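You operate a simulated robot arm through the tools that you are given. There is no shell and no other tool.

Carry out the task below with a simulated robot arm. There is one attempt and no reset: what you move stays moved.

## Task
Water the fern to the FULL band, then wipe up the soil crumbs by it.
Fine: the can and the yellow cloth go back where they stood. Set down upright: watering can. What is to be rubbed or washed off counts as gone when no trace of it is left.

Only the result counts: the job must be done as asked and must still hold three seconds after the hand-in. Knocking over, shifting, dropping, spilling or breaking anything else fails it. Flat cloth is picked up by pressing the open fingertips on it (5 to 10 N) and closing them slowly along it; thin cloth reads only 2 to 8 mm in the jaws.

## Robot
A 7-joint arm with a two-finger parallel gripper, fixed in place. Base frame: the origin is on the floor under the middle of its stand, x ahead of it, y to its left, z up; the work surface is at about z = 0.8. Lengths are in m, angles in degrees, forces in N, time in s.
With the tool pointing down near the work surface it reaches from about 0.24 to 0.68 m from the base axis. Its first joint turns from -66.0 to 66.0 degrees. Payload 2.4 kg.
Tool frame: the origin (TCP) lies between the finger pads and is the grasp point; the fingertips stand 0.03 m ahead of it; z points along the fingers, y is the line along which they close. The gripper opens to 0.094 m. The fingers are 0.028 m wide and 0.01 m thick; the gripper's body (0.05 by 0.096 m) begins 0.055 m behind the TCP.
Orientation is that of the tool frame in the base frame, as a unit quaternion [w, x, y, z]. With the fingers straight down and closing along the base's y, the tool's x points along the base's -x, its y along +y and its z along -z.

## Interface
- The arm moves only by the tool move_arm. Its argument "increments" is a list of rows, each a list of 7 numbers: the opening, from 0 (shut) to 1 (fully open), then the shift along the base's x, y, z in units of 400 mm (1.0 is 400 mm), then the turn, a rotation vector about the base's x, y, z in units of 60 degrees (1.0 is 60 degrees). In form: [[grip, x, y, z, ax, ay, az], ...]. A call has 1 to 20 rows; each row is the pose to reach, as a shift and turn from the pose commanded when the call began. A call with a number of a shift or a turn outside -1 to 1 is refused whole. Rows are played at 5 a second. More than 0.05 m and 8.6 degrees between two rows, or a gripper value outside its range, and nothing of the call is played. A pose out of reach is approached as far as the arm can. The call stops where the force on the tool passes 40 N (or 10 N more than at its start, if that is more) or the arm is blocked; 0.2 s more then pass. The fingers move at their own pace (about 0.153 m/s each) and stop on an object; they squeeze with about 22 N. The grip force told is the motor's: it shows also when the fingers shut on nothing. Time passes only in rows, and 0.2 s behind the last, so rows that repeat a pose let the fingers close. The reply holds the time, the measured pose of the TCP, the force on the tool along the base axes, the opening and the grip force, in the units named above and with some noise, with the torque about the TCP (base axes, N m) and any sound that the robot's microphone picked up.
- Cameras (640 x 400 px; columns grow to the right, rows downward): "scene" is fixed at [0.0248, 0.4613, 1.4532]; the picture's right is [-0.87, -0.49, 0.00], its down [-0.24, 0.42, -0.88] and it looks along [0.43, -0.76, -0.48] (base axes); focal length 336 px, centre (320, 200). "wrist" rides on the gripper at [0.076, 0.014, -0.102] in the tool frame; the picture's right is [-0.18, 0.98, 0.00], its down [-0.75, -0.14, -0.64] and it looks along [-0.63, -0.12, 0.77] (tool axes); focal length 243 px, centre (320, 200). There is no depth. A picture from a camera that has moved, and an enlarged one, comes with that camera's place and axes in the base frame and with its lens.
- grab_frame(camera): a new picture of that camera. No time passes.
- close_up(camera, box): a new picture of the part [left, top, right, bottom] of that camera's present view, enlarged. No time passes.
- finish_job(): hands the job in; it is judged then, once.

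Places have to be worked out from the pictures, the camera data and where the tool is seen. Open the gripper and draw the arm clear of the work before you hand the job in, unless the task says otherwise.

The tools are called after "Call:" by a JSON object that holds its "name" and its "arguments". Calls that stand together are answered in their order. move_arm: Moves the arm, as the interface text tells. Its arguments: {"type":"object","properties":{"increments":{"type":"array"}},"required":["increments"]} The other tools are called the same way: grab_frame (camera) takes a picture; close_up (camera, box) takes an enlarged picture of a part of a camera's view; finish_job () hands the job in.

At the start:

```text
t: 0.0
tool_pos: [0.3596, -0.2003, 1.3202]
ee_rot: [0.0, 0.0, 1.0, 0.0]
force: [-0.3, -0.4, -0.7]
ft_torque: [-0.01, -0.02, 0.0]
grip_width: 0.0939
gripper_force: 0.0
```

scene: 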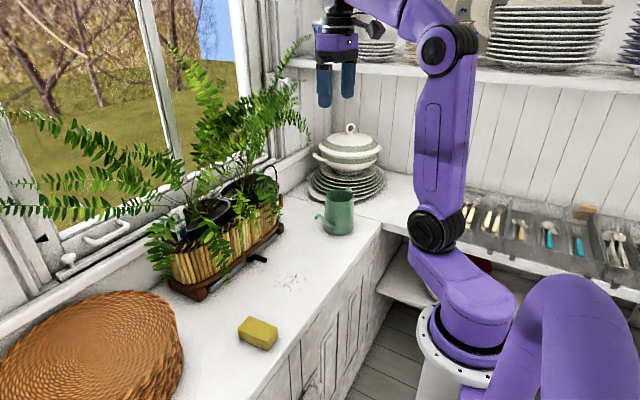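
wrist: 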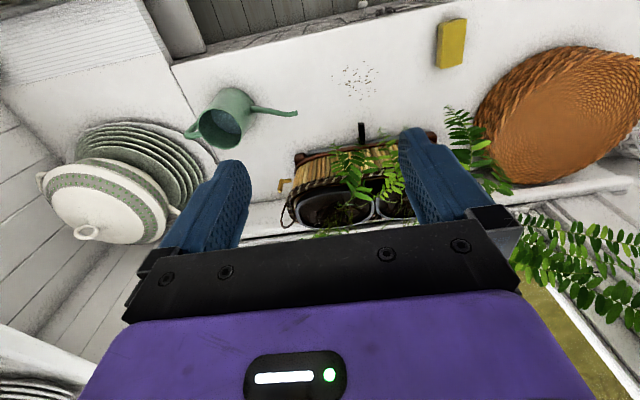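

The first pictures show a green can, a fern in a basket planter, soil crumbs on the counter and a yellow block-shaped cloth or sponge. I'll enlarge the relevant parts to see them in detail.

Call:
{"name": "close_up", "arguments": {"camera": "scene", "box": [140, 150, 400, 312]}}

Call:
{"name": "close_up", "arguments": {"camera": "wrist", "box": [160, 60, 480, 260]}}

Call:
{"name": "close_up", "arguments": {"camera": "scene", "box": [200, 230, 360, 360]}}

Call:
{"name": "close_up", "arguments": {"camera": "scene", "box": [140, 140, 300, 240]}}

```text
2.46 times, centred on (270, 231) of scene
camera zoom: at [0.0248, 0.4613, 1.4532], right [-0.87, -0.49, 0.0], down [-0.24, 0.42, -0.88], along [0.43, -0.76, -0.48], focal length 828 px, centre (443, 124)
```

zoom: 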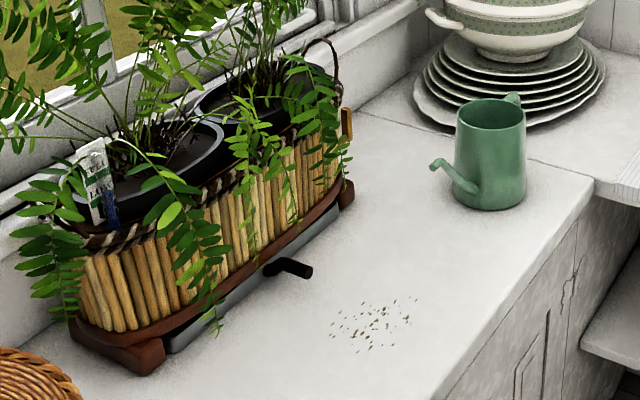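

```text
2.00 times, centred on (320, 160) of wrist
camera zoom: at [0.2832, -0.1864, 1.4231], right [0.18, 0.98, 0.0], down [0.75, -0.14, 0.64], along [0.63, -0.12, -0.77], focal length 485 px, centre (320, 280)
```

zoom: 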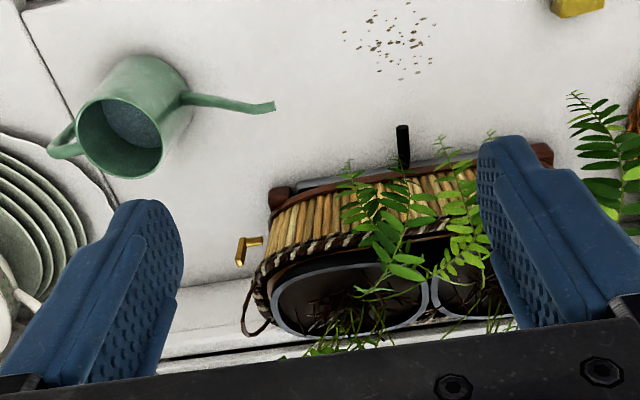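

```text
3.08 times, centred on (280, 295) of scene
camera zoom: at [0.0248, 0.4613, 1.4532], right [-0.87, -0.49, 0.0], down [-0.24, 0.42, -0.88], along [0.43, -0.76, -0.48], focal length 1034 px, centre (443, -92)
```

zoom: 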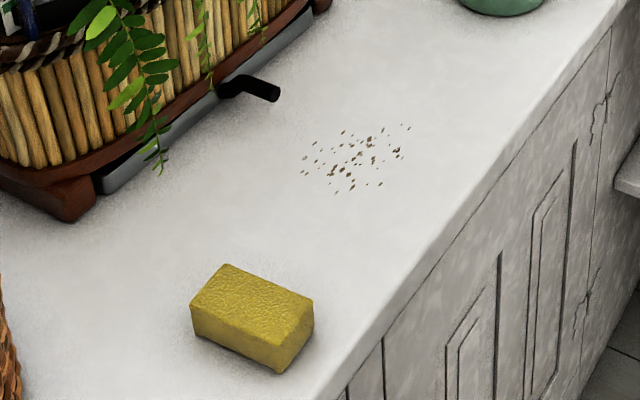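

```text
4.00 times, centred on (220, 190) of scene
camera zoom: at [0.0248, 0.4613, 1.4532], right [-0.87, -0.49, 0.0], down [-0.24, 0.42, -0.88], along [0.43, -0.76, -0.48], focal length 1345 px, centre (720, 240)
```

zoom: 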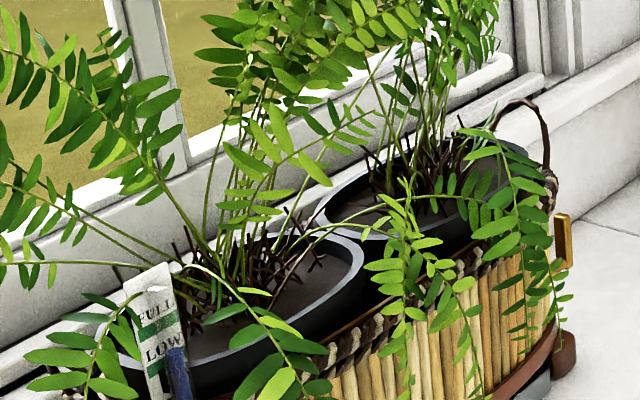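

I put the can at about (0.45, -0.43) with its spout tip near (0.454, -0.268, 0.93). The crumbs are near (0.444, -0.124) and the yellow block is near (0.40, 0.077). Next I zoom in on the can handle, the gauge and the tray fittings.

Call:
{"name": "close_up", "arguments": {"camera": "wrist", "box": [170, 75, 310, 165]}}

Call:
{"name": "close_up", "arguments": {"camera": "scene", "box": [300, 170, 380, 245]}}

Call:
{"name": "close_up", "arguments": {"camera": "scene", "box": [150, 195, 230, 245]}}

Call:
{"name": "close_up", "arguments": {"camera": "wrist", "box": [270, 110, 430, 240]}}

Call:
{"name": "close_up", "arguments": {"camera": "scene", "box": [220, 190, 300, 280]}}

```text
4.44 times, centred on (240, 120) of wrist
camera zoom: at [0.2832, -0.1864, 1.4231], right [0.18, 0.98, 0.0], down [0.75, -0.14, 0.64], along [0.63, -0.12, -0.77], focal length 1078 px, centre (676, 556)
```

zoom: 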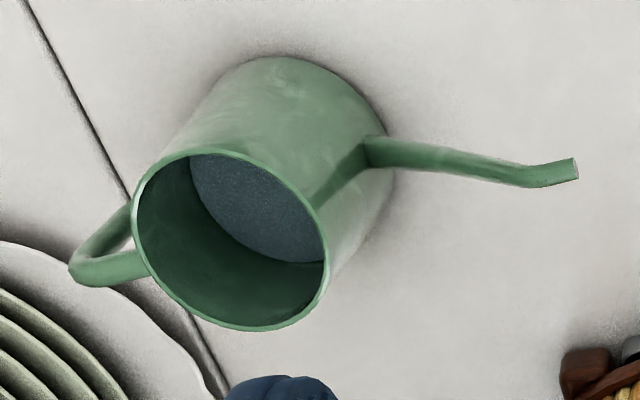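

```text
5.33 times, centred on (340, 208) of scene
camera zoom: at [0.0248, 0.4613, 1.4532], right [-0.87, -0.49, 0.0], down [-0.24, 0.42, -0.88], along [0.43, -0.76, -0.48], focal length 1793 px, centre (213, 160)
```

zoom: 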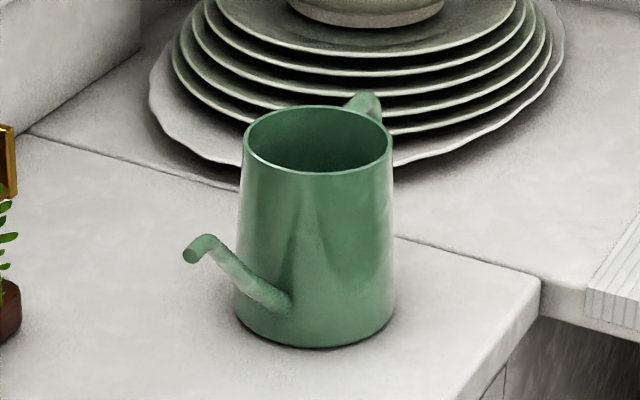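

```text
8.00 times, centred on (190, 220) of scene
camera zoom: at [0.0248, 0.4613, 1.4532], right [-0.87, -0.49, 0.0], down [-0.24, 0.42, -0.88], along [0.43, -0.76, -0.48], focal length 2689 px, centre (1360, 40)
```

zoom: 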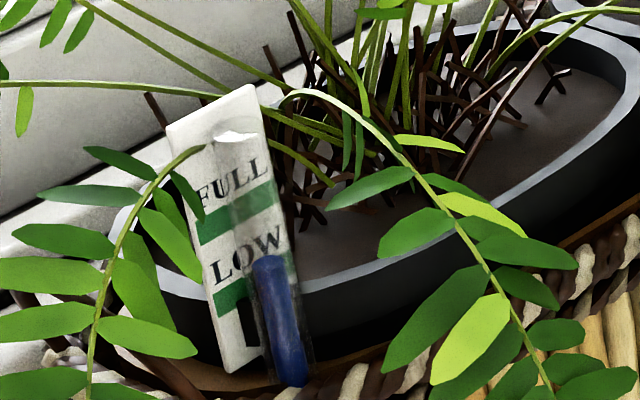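

```text
3.08 times, centred on (350, 175) of wrist
camera zoom: at [0.2832, -0.1864, 1.4231], right [0.18, 0.98, 0.0], down [0.75, -0.14, 0.64], along [0.63, -0.12, -0.77], focal length 746 px, centre (228, 277)
```

zoom: 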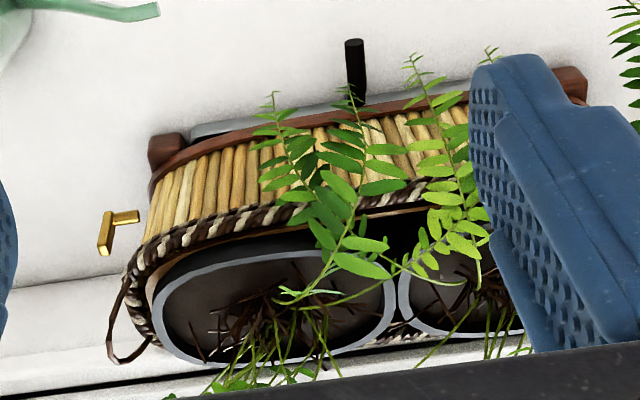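

```text
4.44 times, centred on (260, 235) of scene
camera zoom: at [0.0248, 0.4613, 1.4532], right [-0.87, -0.49, 0.0], down [-0.24, 0.42, -0.88], along [0.43, -0.76, -0.48], focal length 1494 px, centre (587, 44)
```

zoom: 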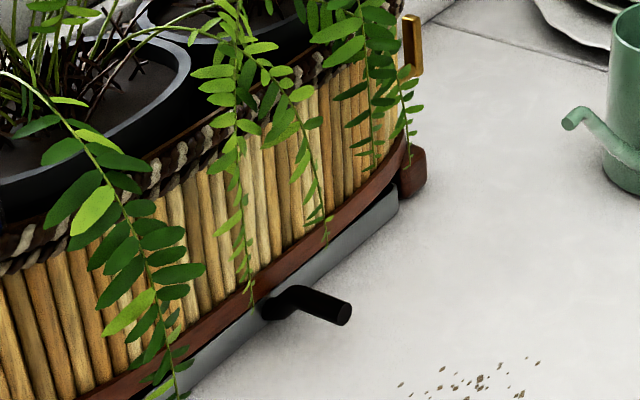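

The can has a D-shaped handle on its -y side, and its body (about 9–10 cm wide) is too wide for the jaws. The gauge is a FULL/LOW card with a blue column at the +y end of the planter. I move the hand in +y, staying high, so the wrist camera can see the gauge and pots better.

Call:
{"name": "move_arm", "arguments": {"increments": [[1, 0.0, 0.11, 0, 0, 0, 0], [1, 0.0, 0.22, 0, 0, 0, 0], [1, 0.0, 0.33, 0, 0, 0, 0], [1, 0.0, 0.44, 0, 0, 0, 0], [1, 0.0, 0.55, 0, 0, 0, 0], [1, 0.0, 0.6, 0, 0, 0, 0]]}}

Call:
{"name": "grab_frame", "arguments": {"camera": "wrist"}}

Call:
{"name": "grab_frame", "arguments": {"camera": "scene"}}

```text
t: 1.4
tool_pos: [0.3592, 0.0399, 1.3207]
ee_rot: [0.0, 0.001, 1.0, 0.0]
force: [0.1, -1.1, 0.0]
ft_torque: [0.01, -0.01, 0.01]
grip_width: 0.0941
gripper_force: 0.0
```

```text
taken
camera wrist: at [0.2828, 0.0539, 1.4233], right [0.19, 0.98, 0.0], down [0.75, -0.14, 0.64], along [0.63, -0.12, -0.77], focal length 243 px, centre (320, 200)
```

wrist: 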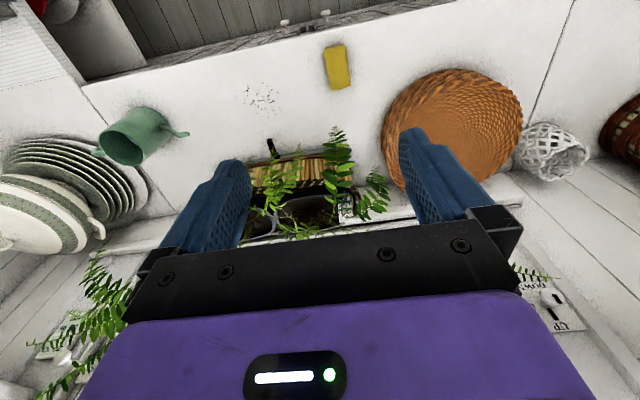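

```text
taken
```

scene: 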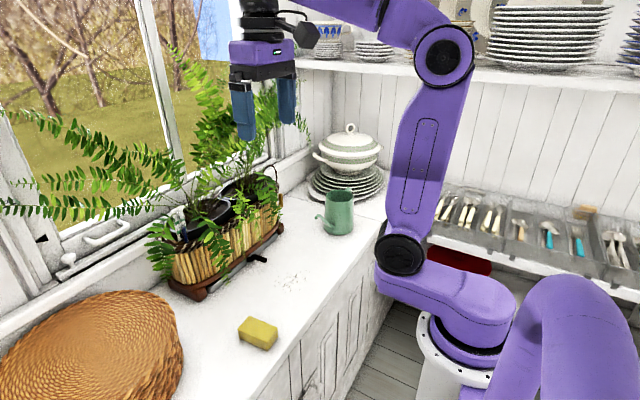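

I can now see the gauge between the fingers, so I zoom in on it, the fern pots and the UP/DOWN plate.

Call:
{"name": "close_up", "arguments": {"camera": "wrist", "box": [230, 125, 410, 240]}}

Call:
{"name": "close_up", "arguments": {"camera": "wrist", "box": [500, 240, 600, 350]}}

Call:
{"name": "close_up", "arguments": {"camera": "wrist", "box": [0, 90, 220, 270]}}

Call:
{"name": "close_up", "arguments": {"camera": "wrist", "box": [230, 30, 370, 120]}}

```text
3.48 times, centred on (320, 182) of wrist
camera zoom: at [0.2828, 0.0539, 1.4233], right [0.19, 0.98, 0.0], down [0.75, -0.14, 0.64], along [0.63, -0.12, -0.77], focal length 844 px, centre (320, 261)
```

zoom: 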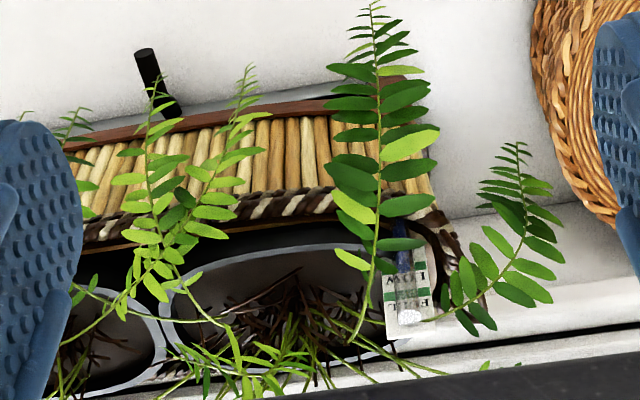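

```text
3.64 times, centred on (550, 295) of wrist
camera zoom: at [0.2828, 0.0539, 1.4233], right [0.19, 0.98, 0.0], down [0.75, -0.14, 0.64], along [0.63, -0.12, -0.77], focal length 882 px, centre (-516, -146)
```

zoom: 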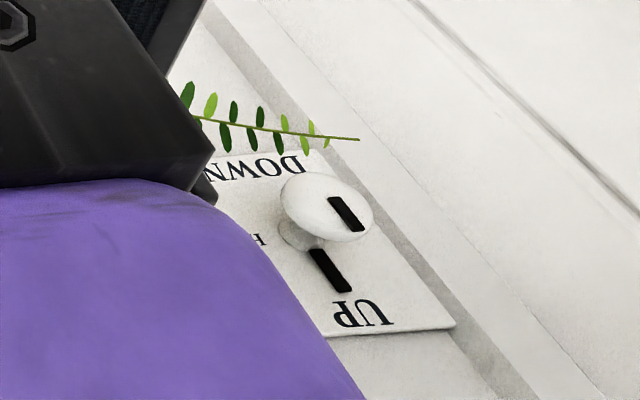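

```text
2.22 times, centred on (110, 180) of wrist
camera zoom: at [0.2828, 0.0539, 1.4233], right [0.19, 0.98, 0.0], down [0.75, -0.14, 0.64], along [0.63, -0.12, -0.77], focal length 539 px, centre (787, 244)
```

zoom: 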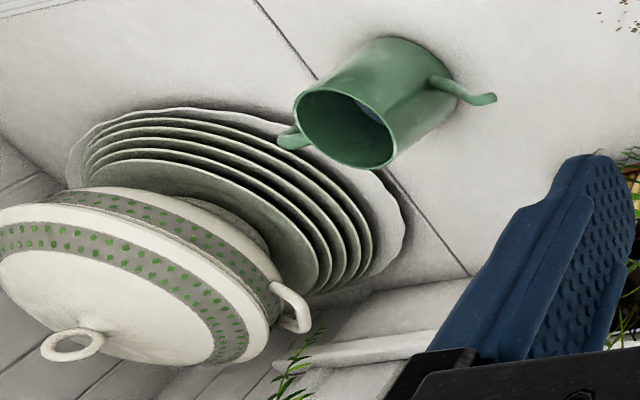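

```text
4.44 times, centred on (300, 75) of wrist
camera zoom: at [0.2828, 0.0539, 1.4233], right [0.19, 0.98, 0.0], down [0.75, -0.14, 0.64], along [0.63, -0.12, -0.77], focal length 1078 px, centre (409, 756)
```

zoom: 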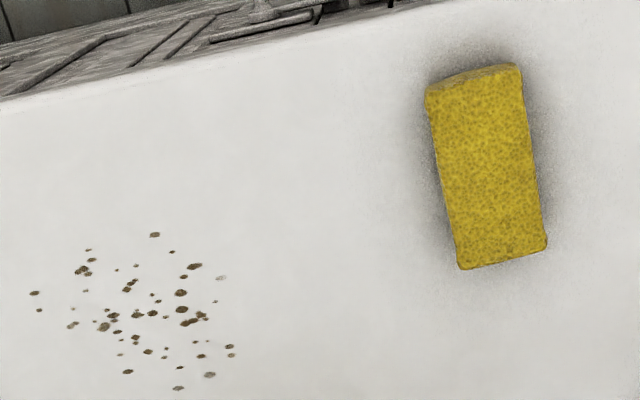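

There is a white knob on an UP/DOWN plate by the window. I zoom in there and on the gauge to see whether either matters for the job.

Call:
{"name": "close_up", "arguments": {"camera": "scene", "box": [20, 190, 180, 290]}}

Call:
{"name": "close_up", "arguments": {"camera": "wrist", "box": [320, 180, 370, 220]}}

Call:
{"name": "close_up", "arguments": {"camera": "scene", "box": [164, 200, 204, 240]}}

Call:
{"name": "close_up", "arguments": {"camera": "scene", "box": [230, 170, 300, 220]}}

```text
4.00 times, centred on (100, 240) of scene
camera zoom: at [0.0248, 0.4613, 1.4532], right [-0.87, -0.49, 0.0], down [-0.24, 0.42, -0.88], along [0.43, -0.76, -0.48], focal length 1345 px, centre (1200, 40)
```

zoom: 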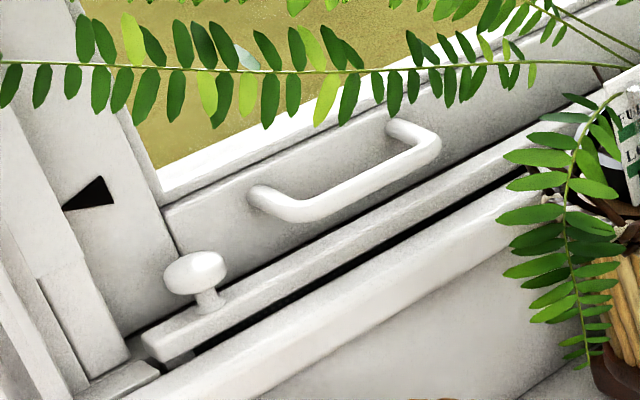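

```text
10.00 times, centred on (345, 200) of wrist
camera zoom: at [0.2828, 0.0539, 1.4233], right [0.19, 0.98, 0.0], down [0.75, -0.14, 0.64], along [0.63, -0.12, -0.77], focal length 2426 px, centre (70, 200)
```

zoom: 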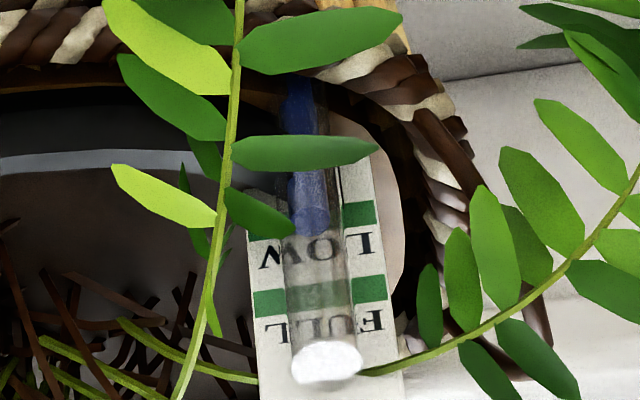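

```text
10.00 times, centred on (184, 220) of scene
camera zoom: at [0.0248, 0.4613, 1.4532], right [-0.87, -0.49, 0.0], down [-0.24, 0.42, -0.88], along [0.43, -0.76, -0.48], focal length 3362 px, centre (1680, 0)
```

zoom: 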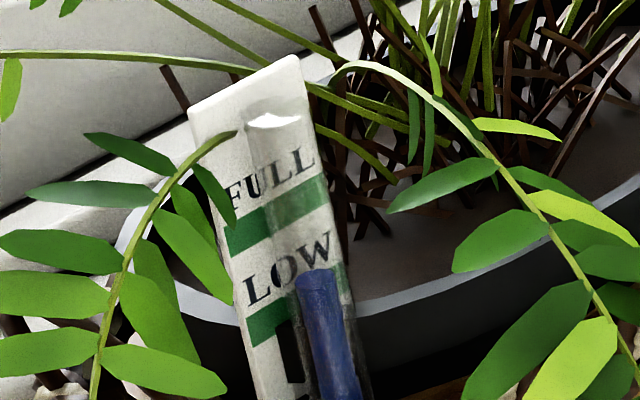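

```text
8.00 times, centred on (265, 195) of scene
camera zoom: at [0.0248, 0.4613, 1.4532], right [-0.87, -0.49, 0.0], down [-0.24, 0.42, -0.88], along [0.43, -0.76, -0.48], focal length 2689 px, centre (760, 240)
```

zoom: 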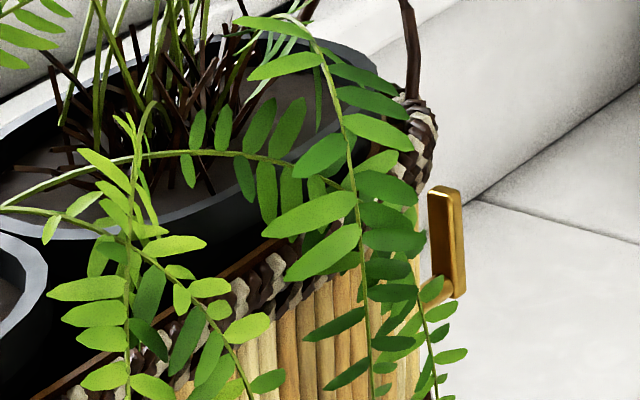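

The gauge is a glass tube with its cap at about (0.636, 0.042, 1.056). The blue level sits at the LOW band (z≈1.012) and the green FULL band is at z≈1.03. The gauge pot's opening spans about x 0.63–0.73 and y -0.13–0.04, with its rim near z 0.98. I now go over to the can to look at the handle from the robot side.

Call:
{"name": "move_arm", "arguments": {"increments": [[1, 0.0, -0.12, 0, 0, 0, 0], [1, 0.0, -0.24, 0, 0, 0, 0], [1, 0.0, -0.36, 0, 0, 0, 0], [1, 0.0, -0.48, 0, 0, 0, 0], [1, 0.0, -0.6, 0, 0, 0, 0], [1, 0.0, -0.72, 0, 0, 0, 0], [1, 0.0, -0.84, 0, 0, 0, 0], [1, 0.0, -0.96, 0, 0, 0, 0]]}}

Call:
{"name": "move_arm", "arguments": {"increments": [[1, -0.03, -0.1, -0.06, 0, 0, 0], [1, -0.06, -0.2, -0.12, 0, 0, 0], [1, -0.09, -0.29, -0.18, 0, 0, 0], [1, -0.13, -0.32, -0.29, 0, 0, 0], [1, -0.13, -0.32, -0.4, 0, 0, 0], [1, -0.13, -0.32, -0.51, 0, 0, 0]]}}

Call:
{"name": "grab_frame", "arguments": {"camera": "wrist"}}

Call:
{"name": "grab_frame", "arguments": {"camera": "scene"}}

```text
t: 3.2
tool_pos: [0.3596, -0.3444, 1.3199]
ee_rot: [0.0, 0.0, 1.0, 0.0]
force: [-1.4, 0.6, 0.1]
ft_torque: [0.01, 0.0, -0.01]
grip_width: 0.0938
gripper_force: 0.0
```

```text
t: 4.6
tool_pos: [0.3078, -0.4728, 1.1142]
ee_rot: [0.0, -0.001, 1.0, 0.0]
force: [0.3, 0.4, -0.4]
ft_torque: [0.0, -0.06, 0.03]
grip_width: 0.0941
gripper_force: 0.1
```

```text
taken
camera wrist: at [0.2314, -0.4592, 1.2179], right [0.18, 0.98, 0.0], down [0.75, -0.14, 0.64], along [0.63, -0.12, -0.77], focal length 243 px, centre (320, 200)
```

wrist: 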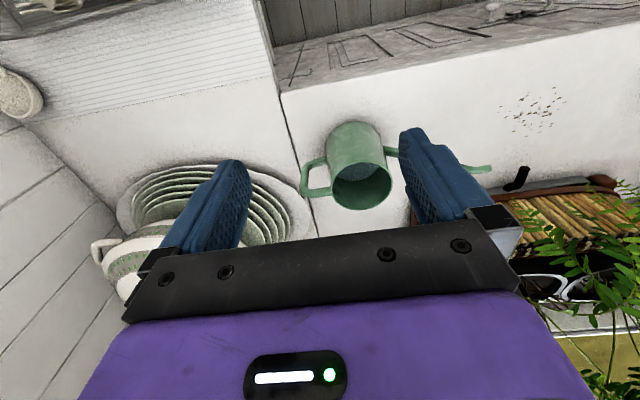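

```text
taken
```

scene: 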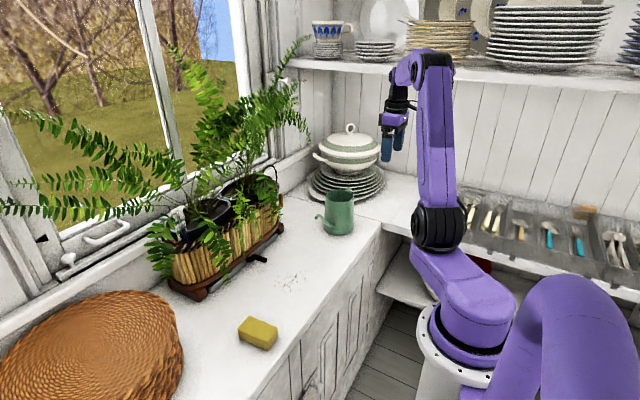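

The handle shows clearly now. I zoom in on the can to measure the handle bars and the rim.

Call:
{"name": "close_up", "arguments": {"camera": "wrist", "box": [290, 110, 420, 220]}}

Call:
{"name": "close_up", "arguments": {"camera": "wrist", "box": [80, 150, 330, 306]}}

```text
3.64 times, centred on (355, 165) of wrist
camera zoom: at [0.2314, -0.4592, 1.2179], right [0.18, 0.98, 0.0], down [0.75, -0.14, 0.64], along [0.63, -0.12, -0.77], focal length 882 px, centre (193, 327)
```

zoom: 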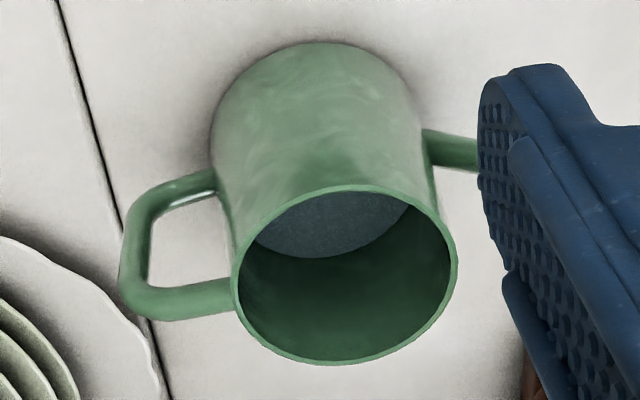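

```text
2.56 times, centred on (205, 228) of wrist
camera zoom: at [0.2314, -0.4592, 1.2179], right [0.18, 0.98, 0.0], down [0.75, -0.14, 0.64], along [0.63, -0.12, -0.77], focal length 621 px, centre (614, 128)
```

zoom: 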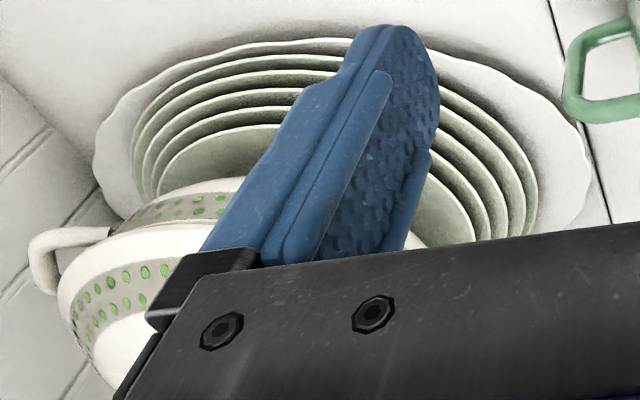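

The handle is a rounded loop in the y–z plane at x≈0.456. Its top bar is at z≈0.922 and its outer bar at y≈-0.527 runs from z≈0.85 to 0.92. I'll turn the hand 90° so the fingers close along x, keeping it high and clear of the tureen.

Call:
{"name": "move_arm", "arguments": {"increments": [[1, 0, 0, 0.02, 0, 0, 0.125], [1, 0, 0, 0.04, 0, 0, 0.25], [1, 0, 0, 0.06, 0, 0, 0.375], [1, 0, 0, 0.08, 0, 0, 0.5], [1, 0, 0, 0.1, 0, 0, 0.625], [1, 0, 0, 0.1, 0, 0, 0.75]]}}

Call:
{"name": "move_arm", "arguments": {"increments": [[1, 0, 0, 0, 0, 0, 0.125], [1, 0, 0, 0, 0, 0, 0.25], [1, 0, 0, 0, 0, 0, 0.375], [1, 0, 0, 0, 0, 0, 0.5], [1, 0, 0, 0, 0, 0, 0.625], [1, 0, 0, 0, 0, 0, 0.75], [1, 0, 0, 0, 0, 0, 0.75]]}}

Call:
{"name": "grab_frame", "arguments": {"camera": "scene"}}

Call:
{"name": "grab_frame", "arguments": {"camera": "wrist"}}

```text
t: 6.0
tool_pos: [0.308, -0.4724, 1.157]
ee_rot: [0.0, -0.384, 0.923, 0.0]
force: [0.0, 0.8, 0.6]
ft_torque: [-0.04, -0.03, 0.0]
grip_width: 0.094
gripper_force: 0.1
```

```text
t: 7.6
tool_pos: [0.3079, -0.4725, 1.1556]
ee_rot: [0.0, 0.708, -0.707, 0.0]
force: [-0.3, 0.3, -0.5]
ft_torque: [-0.01, 0.0, -0.01]
grip_width: 0.0937
gripper_force: 0.1
```

```text
taken
```

scene: 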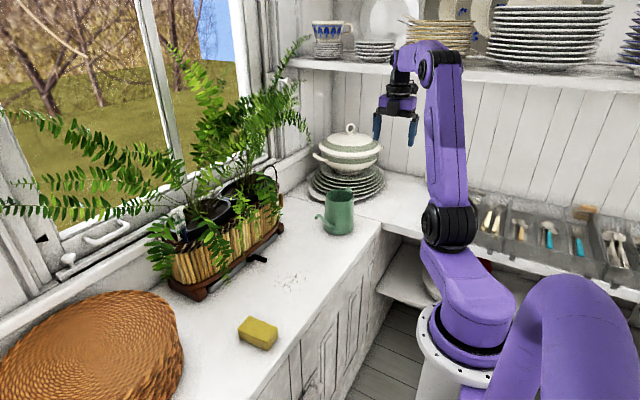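

```text
taken
camera wrist: at [0.2933, -0.549, 1.2592], right [-0.98, 0.18, 0.0], down [0.14, 0.75, 0.64], along [0.12, 0.63, -0.77], focal length 243 px, centre (320, 200)
```

wrist: 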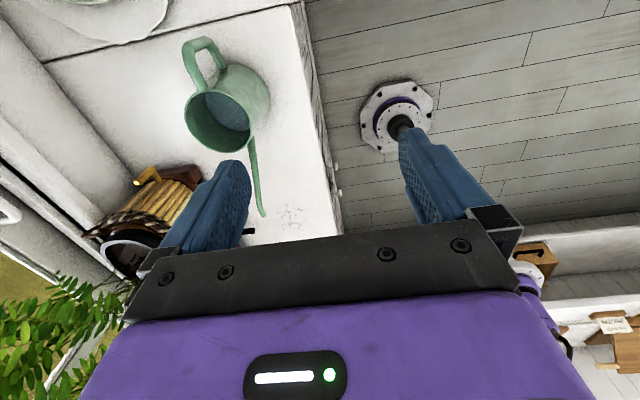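

The yaw worked. I zoom in on the can from this second viewpoint to refine where the handle is.

Call:
{"name": "close_up", "arguments": {"camera": "wrist", "box": [160, 25, 300, 225]}}

Call:
{"name": "close_up", "arguments": {"camera": "scene", "box": [290, 110, 400, 245]}}

```text
2.00 times, centred on (230, 125) of wrist
camera zoom: at [0.2933, -0.549, 1.2592], right [-0.98, 0.18, 0.0], down [0.14, 0.75, 0.64], along [0.12, 0.63, -0.77], focal length 485 px, centre (500, 350)
```

zoom: 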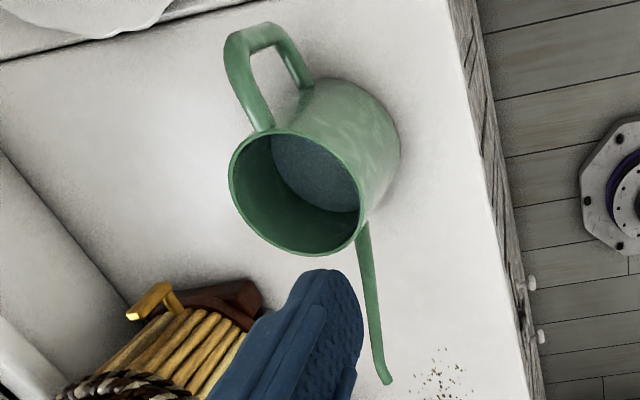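

```text
2.96 times, centred on (345, 178) of scene
camera zoom: at [0.0248, 0.4613, 1.4532], right [-0.87, -0.49, 0.0], down [-0.24, 0.42, -0.88], along [0.43, -0.76, -0.48], focal length 996 px, centre (246, 267)
```

zoom: 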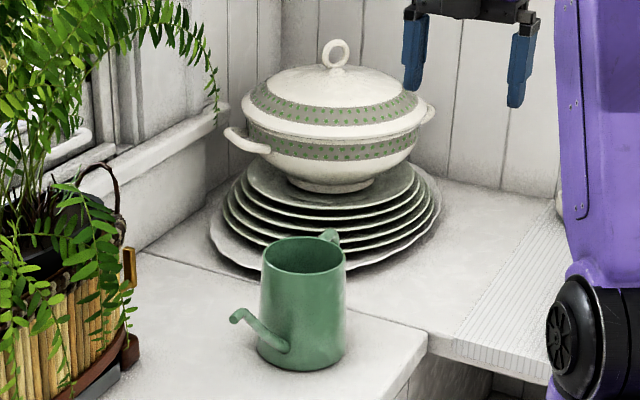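

Both views agree that the handle is at x≈0.4565, with its outer bar at y≈-0.529 and its top bar at z≈0.922. I move above it with a 10° lean toward +y, which helps the reach and keeps the camera away from the tureen. I stop high to check.

Call:
{"name": "move_arm", "arguments": {"increments": [[1, 0.075, -0.023, -0.03, -0.033, 0, 0], [1, 0.15, -0.046, -0.06, -0.067, 0, 0], [1, 0.225, -0.069, -0.1, -0.1, 0, 0], [1, 0.3, -0.092, -0.14, -0.133, 0, 0], [1, 0.372, -0.114, -0.19, -0.1667, 0, 0], [1, 0.372, -0.114, -0.25, -0.1667, 0, 0], [1, 0.372, -0.114, -0.25, -0.1667, 0, 0]]}}

Call:
{"name": "grab_frame", "arguments": {"camera": "scene"}}

Call:
{"name": "grab_frame", "arguments": {"camera": "wrist"}}

```text
t: 9.2
tool_pos: [0.4571, -0.518, 1.0555]
ee_rot: [0.062, 0.704, -0.704, 0.061]
force: [0.0, 0.5, 0.6]
ft_torque: [-0.02, 0.01, -0.02]
grip_width: 0.0939
gripper_force: 0.1
```

```text
taken
```

scene: 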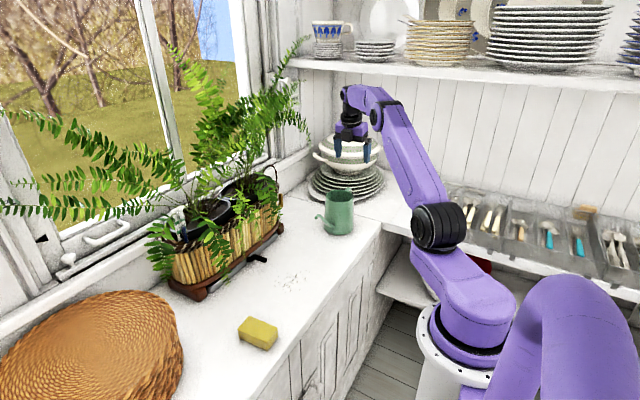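

```text
taken
camera wrist: at [0.4419, -0.5753, 1.1705], right [-0.98, 0.18, -0.03], down [0.14, 0.85, 0.5], along [0.12, 0.49, -0.86], focal length 243 px, centre (320, 200)
```

wrist: 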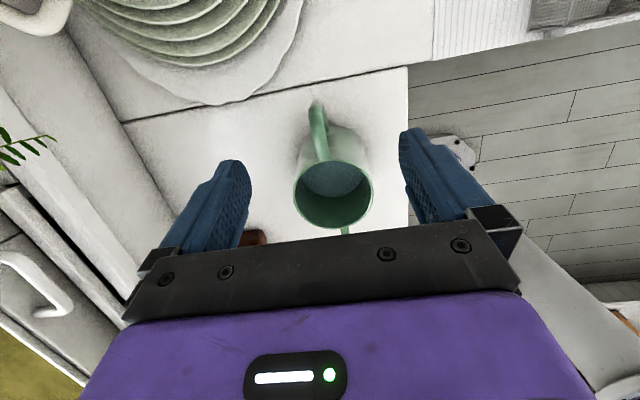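

The arm reaches this pose, so I zoom in to check the handle against the finger gap before descending.

Call:
{"name": "close_up", "arguments": {"camera": "wrist", "box": [260, 85, 400, 240]}}

Call:
{"name": "close_up", "arguments": {"camera": "scene", "box": [300, 90, 400, 245]}}

```text
2.58 times, centred on (330, 162) of wrist
camera zoom: at [0.4419, -0.5753, 1.1705], right [-0.98, 0.18, -0.03], down [0.14, 0.85, 0.5], along [0.12, 0.49, -0.86], focal length 626 px, centre (294, 297)
```

zoom: 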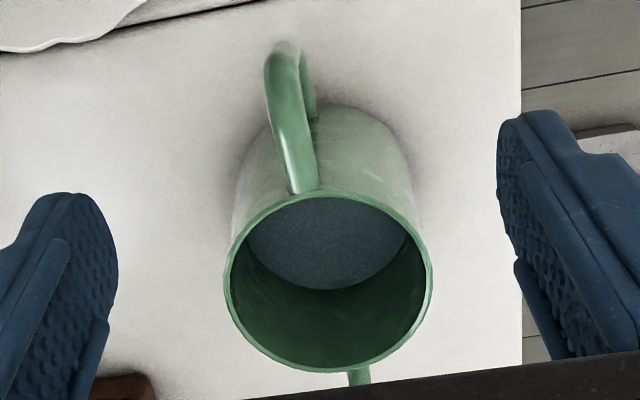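

```text
2.58 times, centred on (350, 168) of scene
camera zoom: at [0.0248, 0.4613, 1.4532], right [-0.87, -0.49, 0.0], down [-0.24, 0.42, -0.88], along [0.43, -0.76, -0.48], focal length 868 px, centre (243, 284)
```

zoom: 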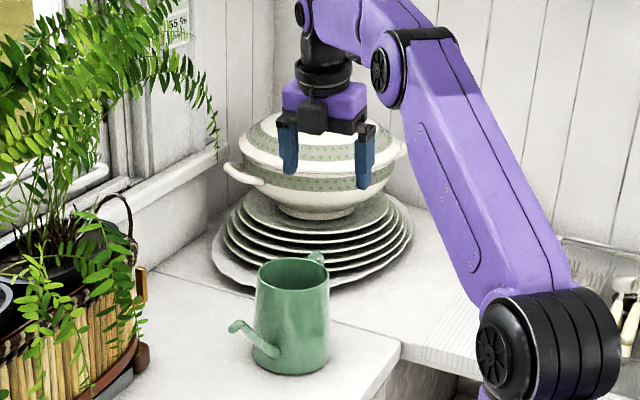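

The handle sits well between the open fingers at x≈0.461. I descend straight to TCP z≈0.89, so the fingers straddle the outer bar and the outer end of the top bar.

Call:
{"name": "move_arm", "arguments": {"increments": [[1, 0.008, 0, -0.09, 0, 0, 0], [1, 0.008, 0, -0.18, 0, 0, 0], [1, 0.008, 0, -0.26, 0, 0, 0], [1, 0.008, 0, -0.33, 0, 0, 0], [1, 0.008, 0, -0.38, 0, 0, 0], [1, 0.008, 0, -0.414, 0, 0, 0], [1, 0.008, 0, -0.414, 0, 0, 0]]}}

Call:
{"name": "grab_frame", "arguments": {"camera": "wrist"}}

Call:
{"name": "close_up", "arguments": {"camera": "scene", "box": [290, 110, 400, 245]}}

```text
t: 10.8
tool_pos: [0.459, -0.5176, 0.8905]
ee_rot: [0.062, 0.705, -0.704, 0.062]
force: [0.1, 0.1, 0.0]
ft_torque: [0.01, 0.03, 0.02]
grip_width: 0.0939
gripper_force: 0.0
```

```text
taken
camera wrist: at [0.4451, -0.5753, 1.0051], right [-0.98, 0.18, -0.03], down [0.14, 0.85, 0.5], along [0.12, 0.49, -0.86], focal length 243 px, centre (320, 200)
```

wrist: 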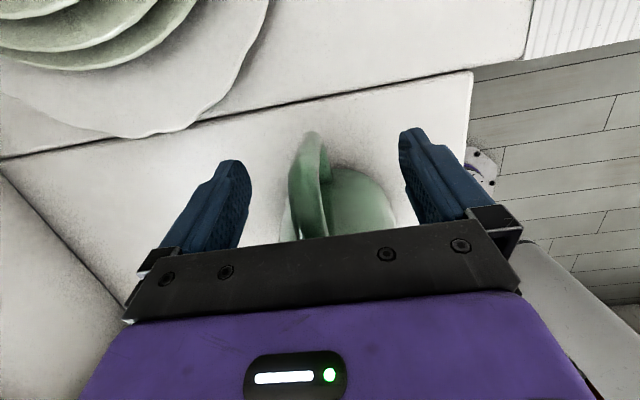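

```text
2.96 times, centred on (345, 178) of scene
camera zoom: at [0.0248, 0.4613, 1.4532], right [-0.87, -0.49, 0.0], down [-0.24, 0.42, -0.88], along [0.43, -0.76, -0.48], focal length 996 px, centre (246, 267)
```

zoom: 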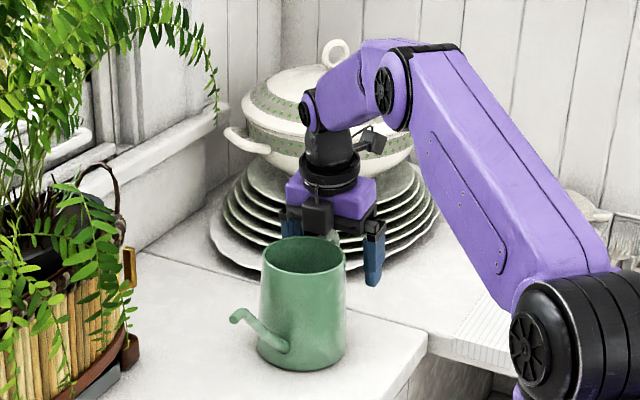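

The handle is centred between the fingers and there is no contact force. I close the fingers gradually on the handle.

Call:
{"name": "move_arm", "arguments": {"increments": [[0.7, 0, 0, 0, 0, 0, 0], [0.5, 0, 0, 0, 0, 0, 0], [0.35, 0, 0, 0, 0, 0, 0], [0.25, 0, 0, 0, 0, 0, 0], [0.15, 0, 0, 0, 0, 0, 0], [0, 0, 0, 0, 0, 0, 0], [0, 0, 0, 0, 0, 0, 0], [0, 0, 0, 0, 0, 0, 0]]}}

Call:
{"name": "grab_frame", "arguments": {"camera": "wrist"}}

Call:
{"name": "close_up", "arguments": {"camera": "scene", "box": [290, 110, 400, 245]}}

```text
t: 12.6
tool_pos: [0.4596, -0.5176, 0.8905]
ee_rot: [-0.062, -0.704, 0.705, -0.062]
force: [-2.3, 0.5, 1.5]
ft_torque: [0.08, -0.11, 0.18]
grip_width: 0.0193
gripper_force: 22.2
```

```text
taken
camera wrist: at [0.4449, -0.5753, 1.0052], right [-0.98, 0.18, -0.03], down [0.14, 0.85, 0.5], along [0.12, 0.49, -0.86], focal length 243 px, centre (320, 200)
```

wrist: 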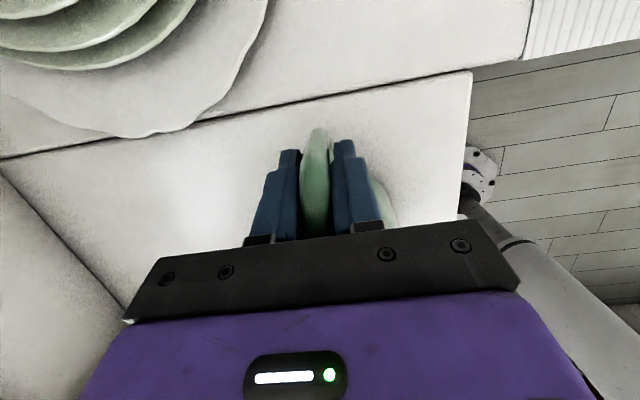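

```text
2.96 times, centred on (345, 178) of scene
camera zoom: at [0.0247, 0.4614, 1.4532], right [-0.87, -0.49, 0.0], down [-0.24, 0.42, -0.88], along [0.43, -0.76, -0.48], focal length 996 px, centre (246, 267)
```

zoom: 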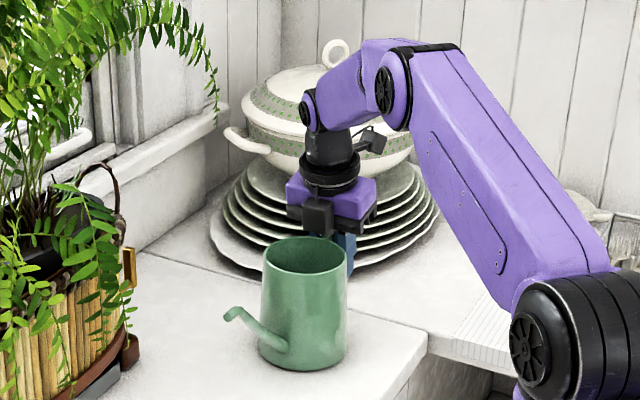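

I have a firm grip on the handle: 19.3 mm opening at 22 N. I lift a few centimetres slowly, then check the weight and whether the can sags.

Call:
{"name": "move_arm", "arguments": {"increments": [[0, 0, 0, 0.01, 0, 0, 0], [0, 0, 0, 0.025, 0, 0, 0], [0, 0, 0, 0.045, 0, 0, 0], [0, 0, 0, 0.07, 0, 0, 0], [0, 0, 0, 0.1, 0, 0, 0], [0, 0, 0, 0.1, 0, 0, 0]]}}

Call:
{"name": "close_up", "arguments": {"camera": "scene", "box": [290, 110, 400, 245]}}

Call:
{"name": "grab_frame", "arguments": {"camera": "wrist"}}

```text
t: 14.0
tool_pos: [0.4601, -0.5184, 0.9312]
ee_rot: [0.062, 0.705, -0.704, 0.062]
force: [-0.2, -0.5, -6.2]
ft_torque: [-0.45, 0.01, -0.01]
grip_width: 0.0188
gripper_force: 21.8
```

```text
2.96 times, centred on (345, 178) of scene
camera zoom: at [0.0249, 0.4612, 1.4533], right [-0.87, -0.49, 0.0], down [-0.24, 0.42, -0.88], along [0.43, -0.76, -0.48], focal length 996 px, centre (246, 267)
```

zoom: 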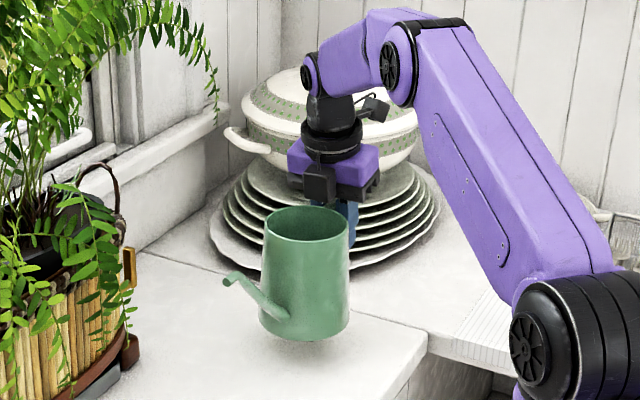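

```text
taken
camera wrist: at [0.4446, -0.5758, 1.0453], right [-0.98, 0.18, -0.03], down [0.14, 0.85, 0.5], along [0.12, 0.49, -0.86], focal length 243 px, centre (320, 200)
```

wrist: 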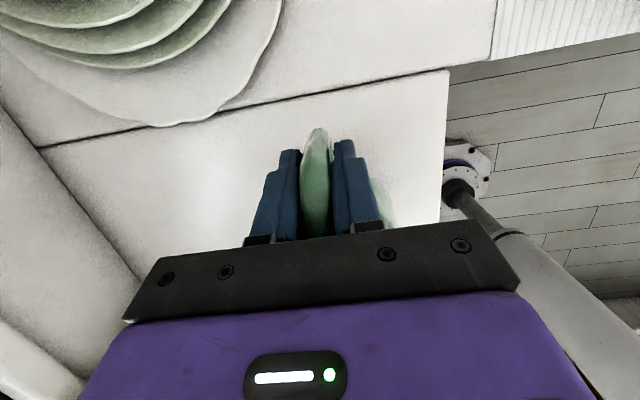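

The can holds level. It weighs about 6.2 N, the torque is steady and there's no slip. I raise it and bring it inward toward the robot, clear of everything, before turning the spout toward the fern.

Call:
{"name": "move_arm", "arguments": {"increments": [[0, 0, 0, 0.08, 0, 0, 0], [0, 0, 0, 0.18, 0, 0, 0], [0, -0.03, 0.05, 0.26, 0, 0, 0], [0, -0.08, 0.11, 0.34, 0, 0, 0], [0, -0.13, 0.18, 0.42, 0, 0, 0], [0, -0.18, 0.24, 0.5, 0, 0, 0], [0, -0.22, 0.295, 0.56, 0, 0, 0], [0, -0.25, 0.33, 0.575, 0, 0, 0], [0, -0.25, 0.33, 0.575, 0, 0, 0]]}}

Call:
{"name": "grab_frame", "arguments": {"camera": "scene"}}

```text
t: 16.0
tool_pos: [0.3618, -0.3854, 1.1604]
ee_rot: [-0.062, -0.704, 0.705, -0.062]
force: [0.1, 0.6, -6.5]
ft_torque: [-0.46, 0.02, -0.02]
grip_width: 0.0191
gripper_force: 22.6
```

```text
taken
```

scene: 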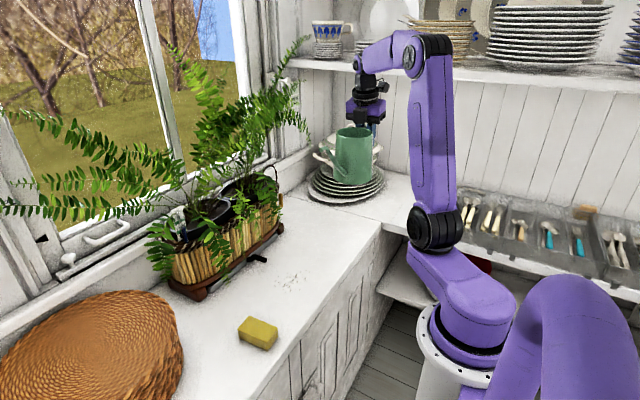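

The can is steady at TCP (0.362, -0.385, 1.16). I now yaw -90° in two halves while backing toward the robot, so the spout will point at the planter.

Call:
{"name": "move_arm", "arguments": {"increments": [[0, -0.02, 0.02, 0, 0, 0, -0.125], [0, -0.04, 0.04, 0, 0, 0, -0.25], [0, -0.06, 0.06, 0, 0, 0, -0.375], [0, -0.08, 0.08, 0, 0, 0, -0.5], [0, -0.1, 0.1, 0, 0, 0, -0.625], [0, -0.12, 0.12, 0, 0, 0, -0.75]]}}

Call:
{"name": "move_arm", "arguments": {"increments": [[0, 0, 0.03, 0, 0, 0, -0.125], [0, 0, 0.06, 0, 0, 0, -0.25], [0, 0, 0.09, 0, 0, 0, -0.375], [0, 0, 0.12, 0, 0, 0, -0.5], [0, 0, 0.15, 0, 0, 0, -0.625], [0, 0, 0.18, 0, 0, 0, -0.75], [0, 0, 0.18, 0, 0, 0, -0.75]]}}

Call:
{"name": "grab_frame", "arguments": {"camera": "scene"}}

Call:
{"name": "grab_frame", "arguments": {"camera": "wrist"}}

```text
t: 17.4
tool_pos: [0.3113, -0.3368, 1.1595]
ee_rot: [-0.08, -0.379, 0.921, -0.034]
force: [-0.1, 1.2, -5.1]
ft_torque: [-0.31, 0.3, -0.02]
grip_width: 0.0192
gripper_force: 22.0
```

```text
t: 19.0
tool_pos: [0.3114, -0.266, 1.1597]
ee_rot: [-0.087, 0.001, 0.996, 0.0]
force: [-1.3, -0.5, -5.7]
ft_torque: [0.0, 0.46, 0.02]
grip_width: 0.0189
gripper_force: 21.9
```

```text
taken
```

scene: 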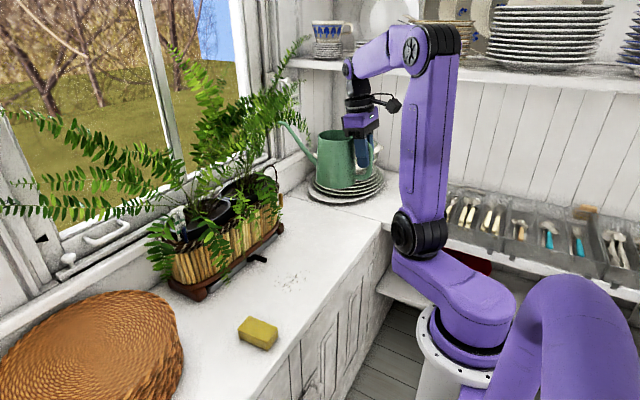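

```text
taken
camera wrist: at [0.254, -0.2519, 1.2747], right [0.18, 0.98, -0.03], down [0.85, -0.14, 0.5], along [0.49, -0.12, -0.86], focal length 243 px, centre (320, 200)
```

wrist: 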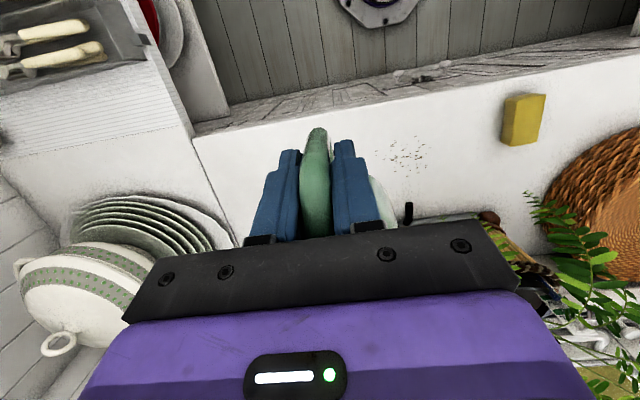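

The spout now points +x with the tip near (0.56, -0.266, 1.20). I slide in +y at this height until it lines up with the gauge pot, watching the force for any contact with fronds.

Call:
{"name": "move_arm", "arguments": {"increments": [[0, 0, 0.09, 0, 0, 0, 0], [0, 0, 0.18, 0, 0, 0, 0], [0, 0, 0.27, 0, 0, 0, 0], [0, 0, 0.36, 0, 0, 0, 0], [0, 0, 0.45, 0, 0, 0, 0], [0, 0, 0.5, 0, 0, 0, 0], [0, 0, 0.5, 0, 0, 0, 0]]}}

Call:
{"name": "grab_frame", "arguments": {"camera": "scene"}}

Call:
{"name": "close_up", "arguments": {"camera": "scene", "box": [130, 80, 400, 260]}}

```text
t: 20.6
tool_pos: [0.3118, -0.0656, 1.16]
ee_rot: [-0.087, 0.0, 0.996, 0.001]
force: [-0.5, -0.2, -5.8]
ft_torque: [0.0, 0.48, -0.05]
grip_width: 0.0192
gripper_force: 22.3
```

```text
taken
```

scene: 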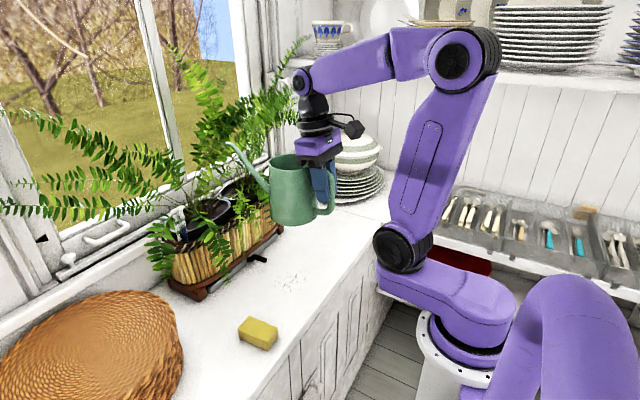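

```text
2.22 times, centred on (265, 170) of scene
camera zoom: at [0.0248, 0.4613, 1.4533], right [-0.87, -0.49, 0.0], down [-0.24, 0.42, -0.88], along [0.43, -0.76, -0.48], focal length 747 px, centre (442, 267)
```

zoom: 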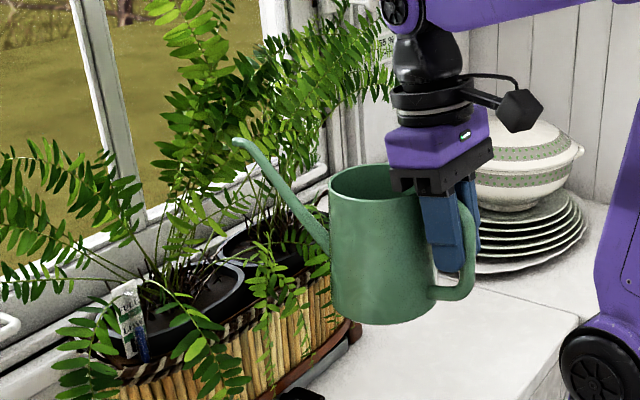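

The tip is at (0.562, -0.066, 1.201) as calculated, and the gauge stays visible to the scene camera. I tilt to 15°, which is below the pouring angle, while bringing the tip in over the gauge pot at about (0.65, -0.066, 1.06).

Call:
{"name": "move_arm", "arguments": {"increments": [[0, 0.035, 0, -0.02, 0, 0.05, 0], [0, 0.075, 0, -0.05, 0, 0.1, 0], [0, 0.12, 0, -0.09, 0, 0.15, 0], [0, 0.17, 0, -0.135, 0, 0.2, 0], [0, 0.218, 0, -0.185, 0, 0.25, 0], [0, 0.218, 0, -0.185, 0, 0.25, 0]]}}

Call:
{"name": "close_up", "arguments": {"camera": "scene", "box": [130, 80, 400, 260]}}

Call:
{"name": "close_up", "arguments": {"camera": "scene", "box": [164, 200, 204, 240]}}

Call:
{"name": "grab_frame", "arguments": {"camera": "wrist"}}

```text
t: 22.0
tool_pos: [0.4011, -0.0667, 1.0858]
ee_rot: [-0.217, 0.0, 0.976, 0.0]
force: [0.3, -0.2, -5.0]
ft_torque: [0.02, 0.38, -0.02]
grip_width: 0.0192
gripper_force: 22.3
```

```text
2.22 times, centred on (265, 170) of scene
camera zoom: at [0.0249, 0.4613, 1.4533], right [-0.87, -0.49, 0.0], down [-0.24, 0.42, -0.88], along [0.43, -0.76, -0.48], focal length 747 px, centre (442, 267)
```

zoom: 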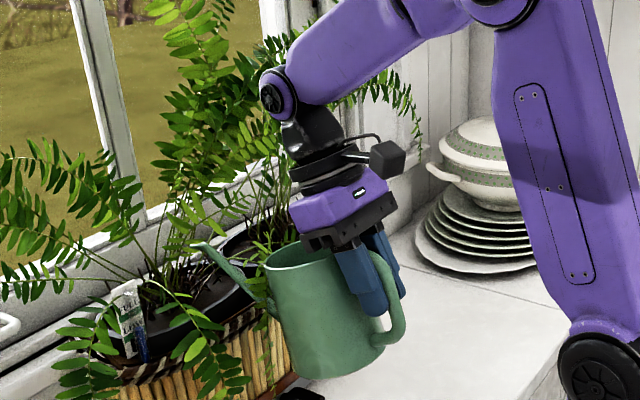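

```text
10.00 times, centred on (184, 220) of scene
camera zoom: at [0.0249, 0.4613, 1.4533], right [-0.87, -0.49, 0.0], down [-0.24, 0.42, -0.88], along [0.43, -0.76, -0.48], focal length 3362 px, centre (1680, 0)
```

zoom: 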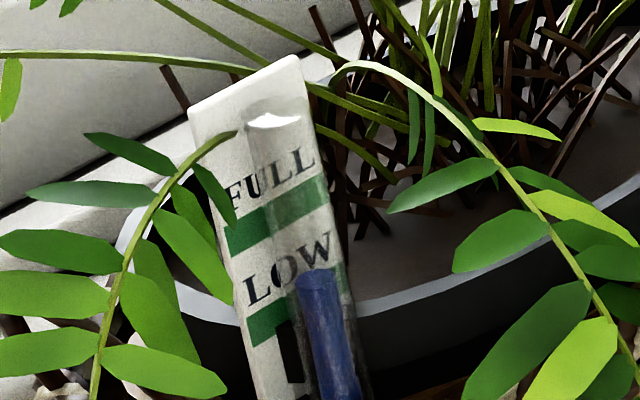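

```text
taken
camera wrist: at [0.3735, -0.0521, 1.2121], right [0.17, 0.98, -0.08], down [0.95, -0.14, 0.26], along [0.25, -0.12, -0.96], focal length 243 px, centre (320, 200)
```

wrist: 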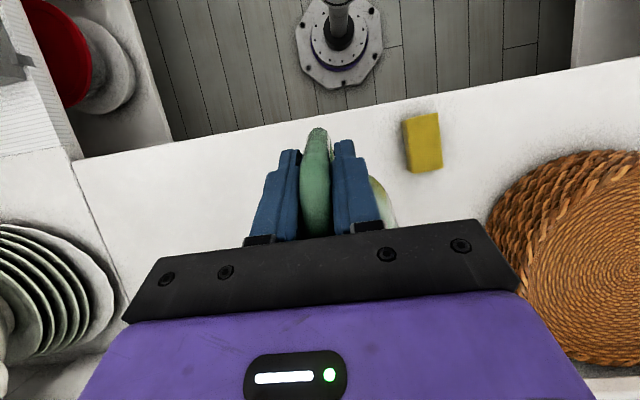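

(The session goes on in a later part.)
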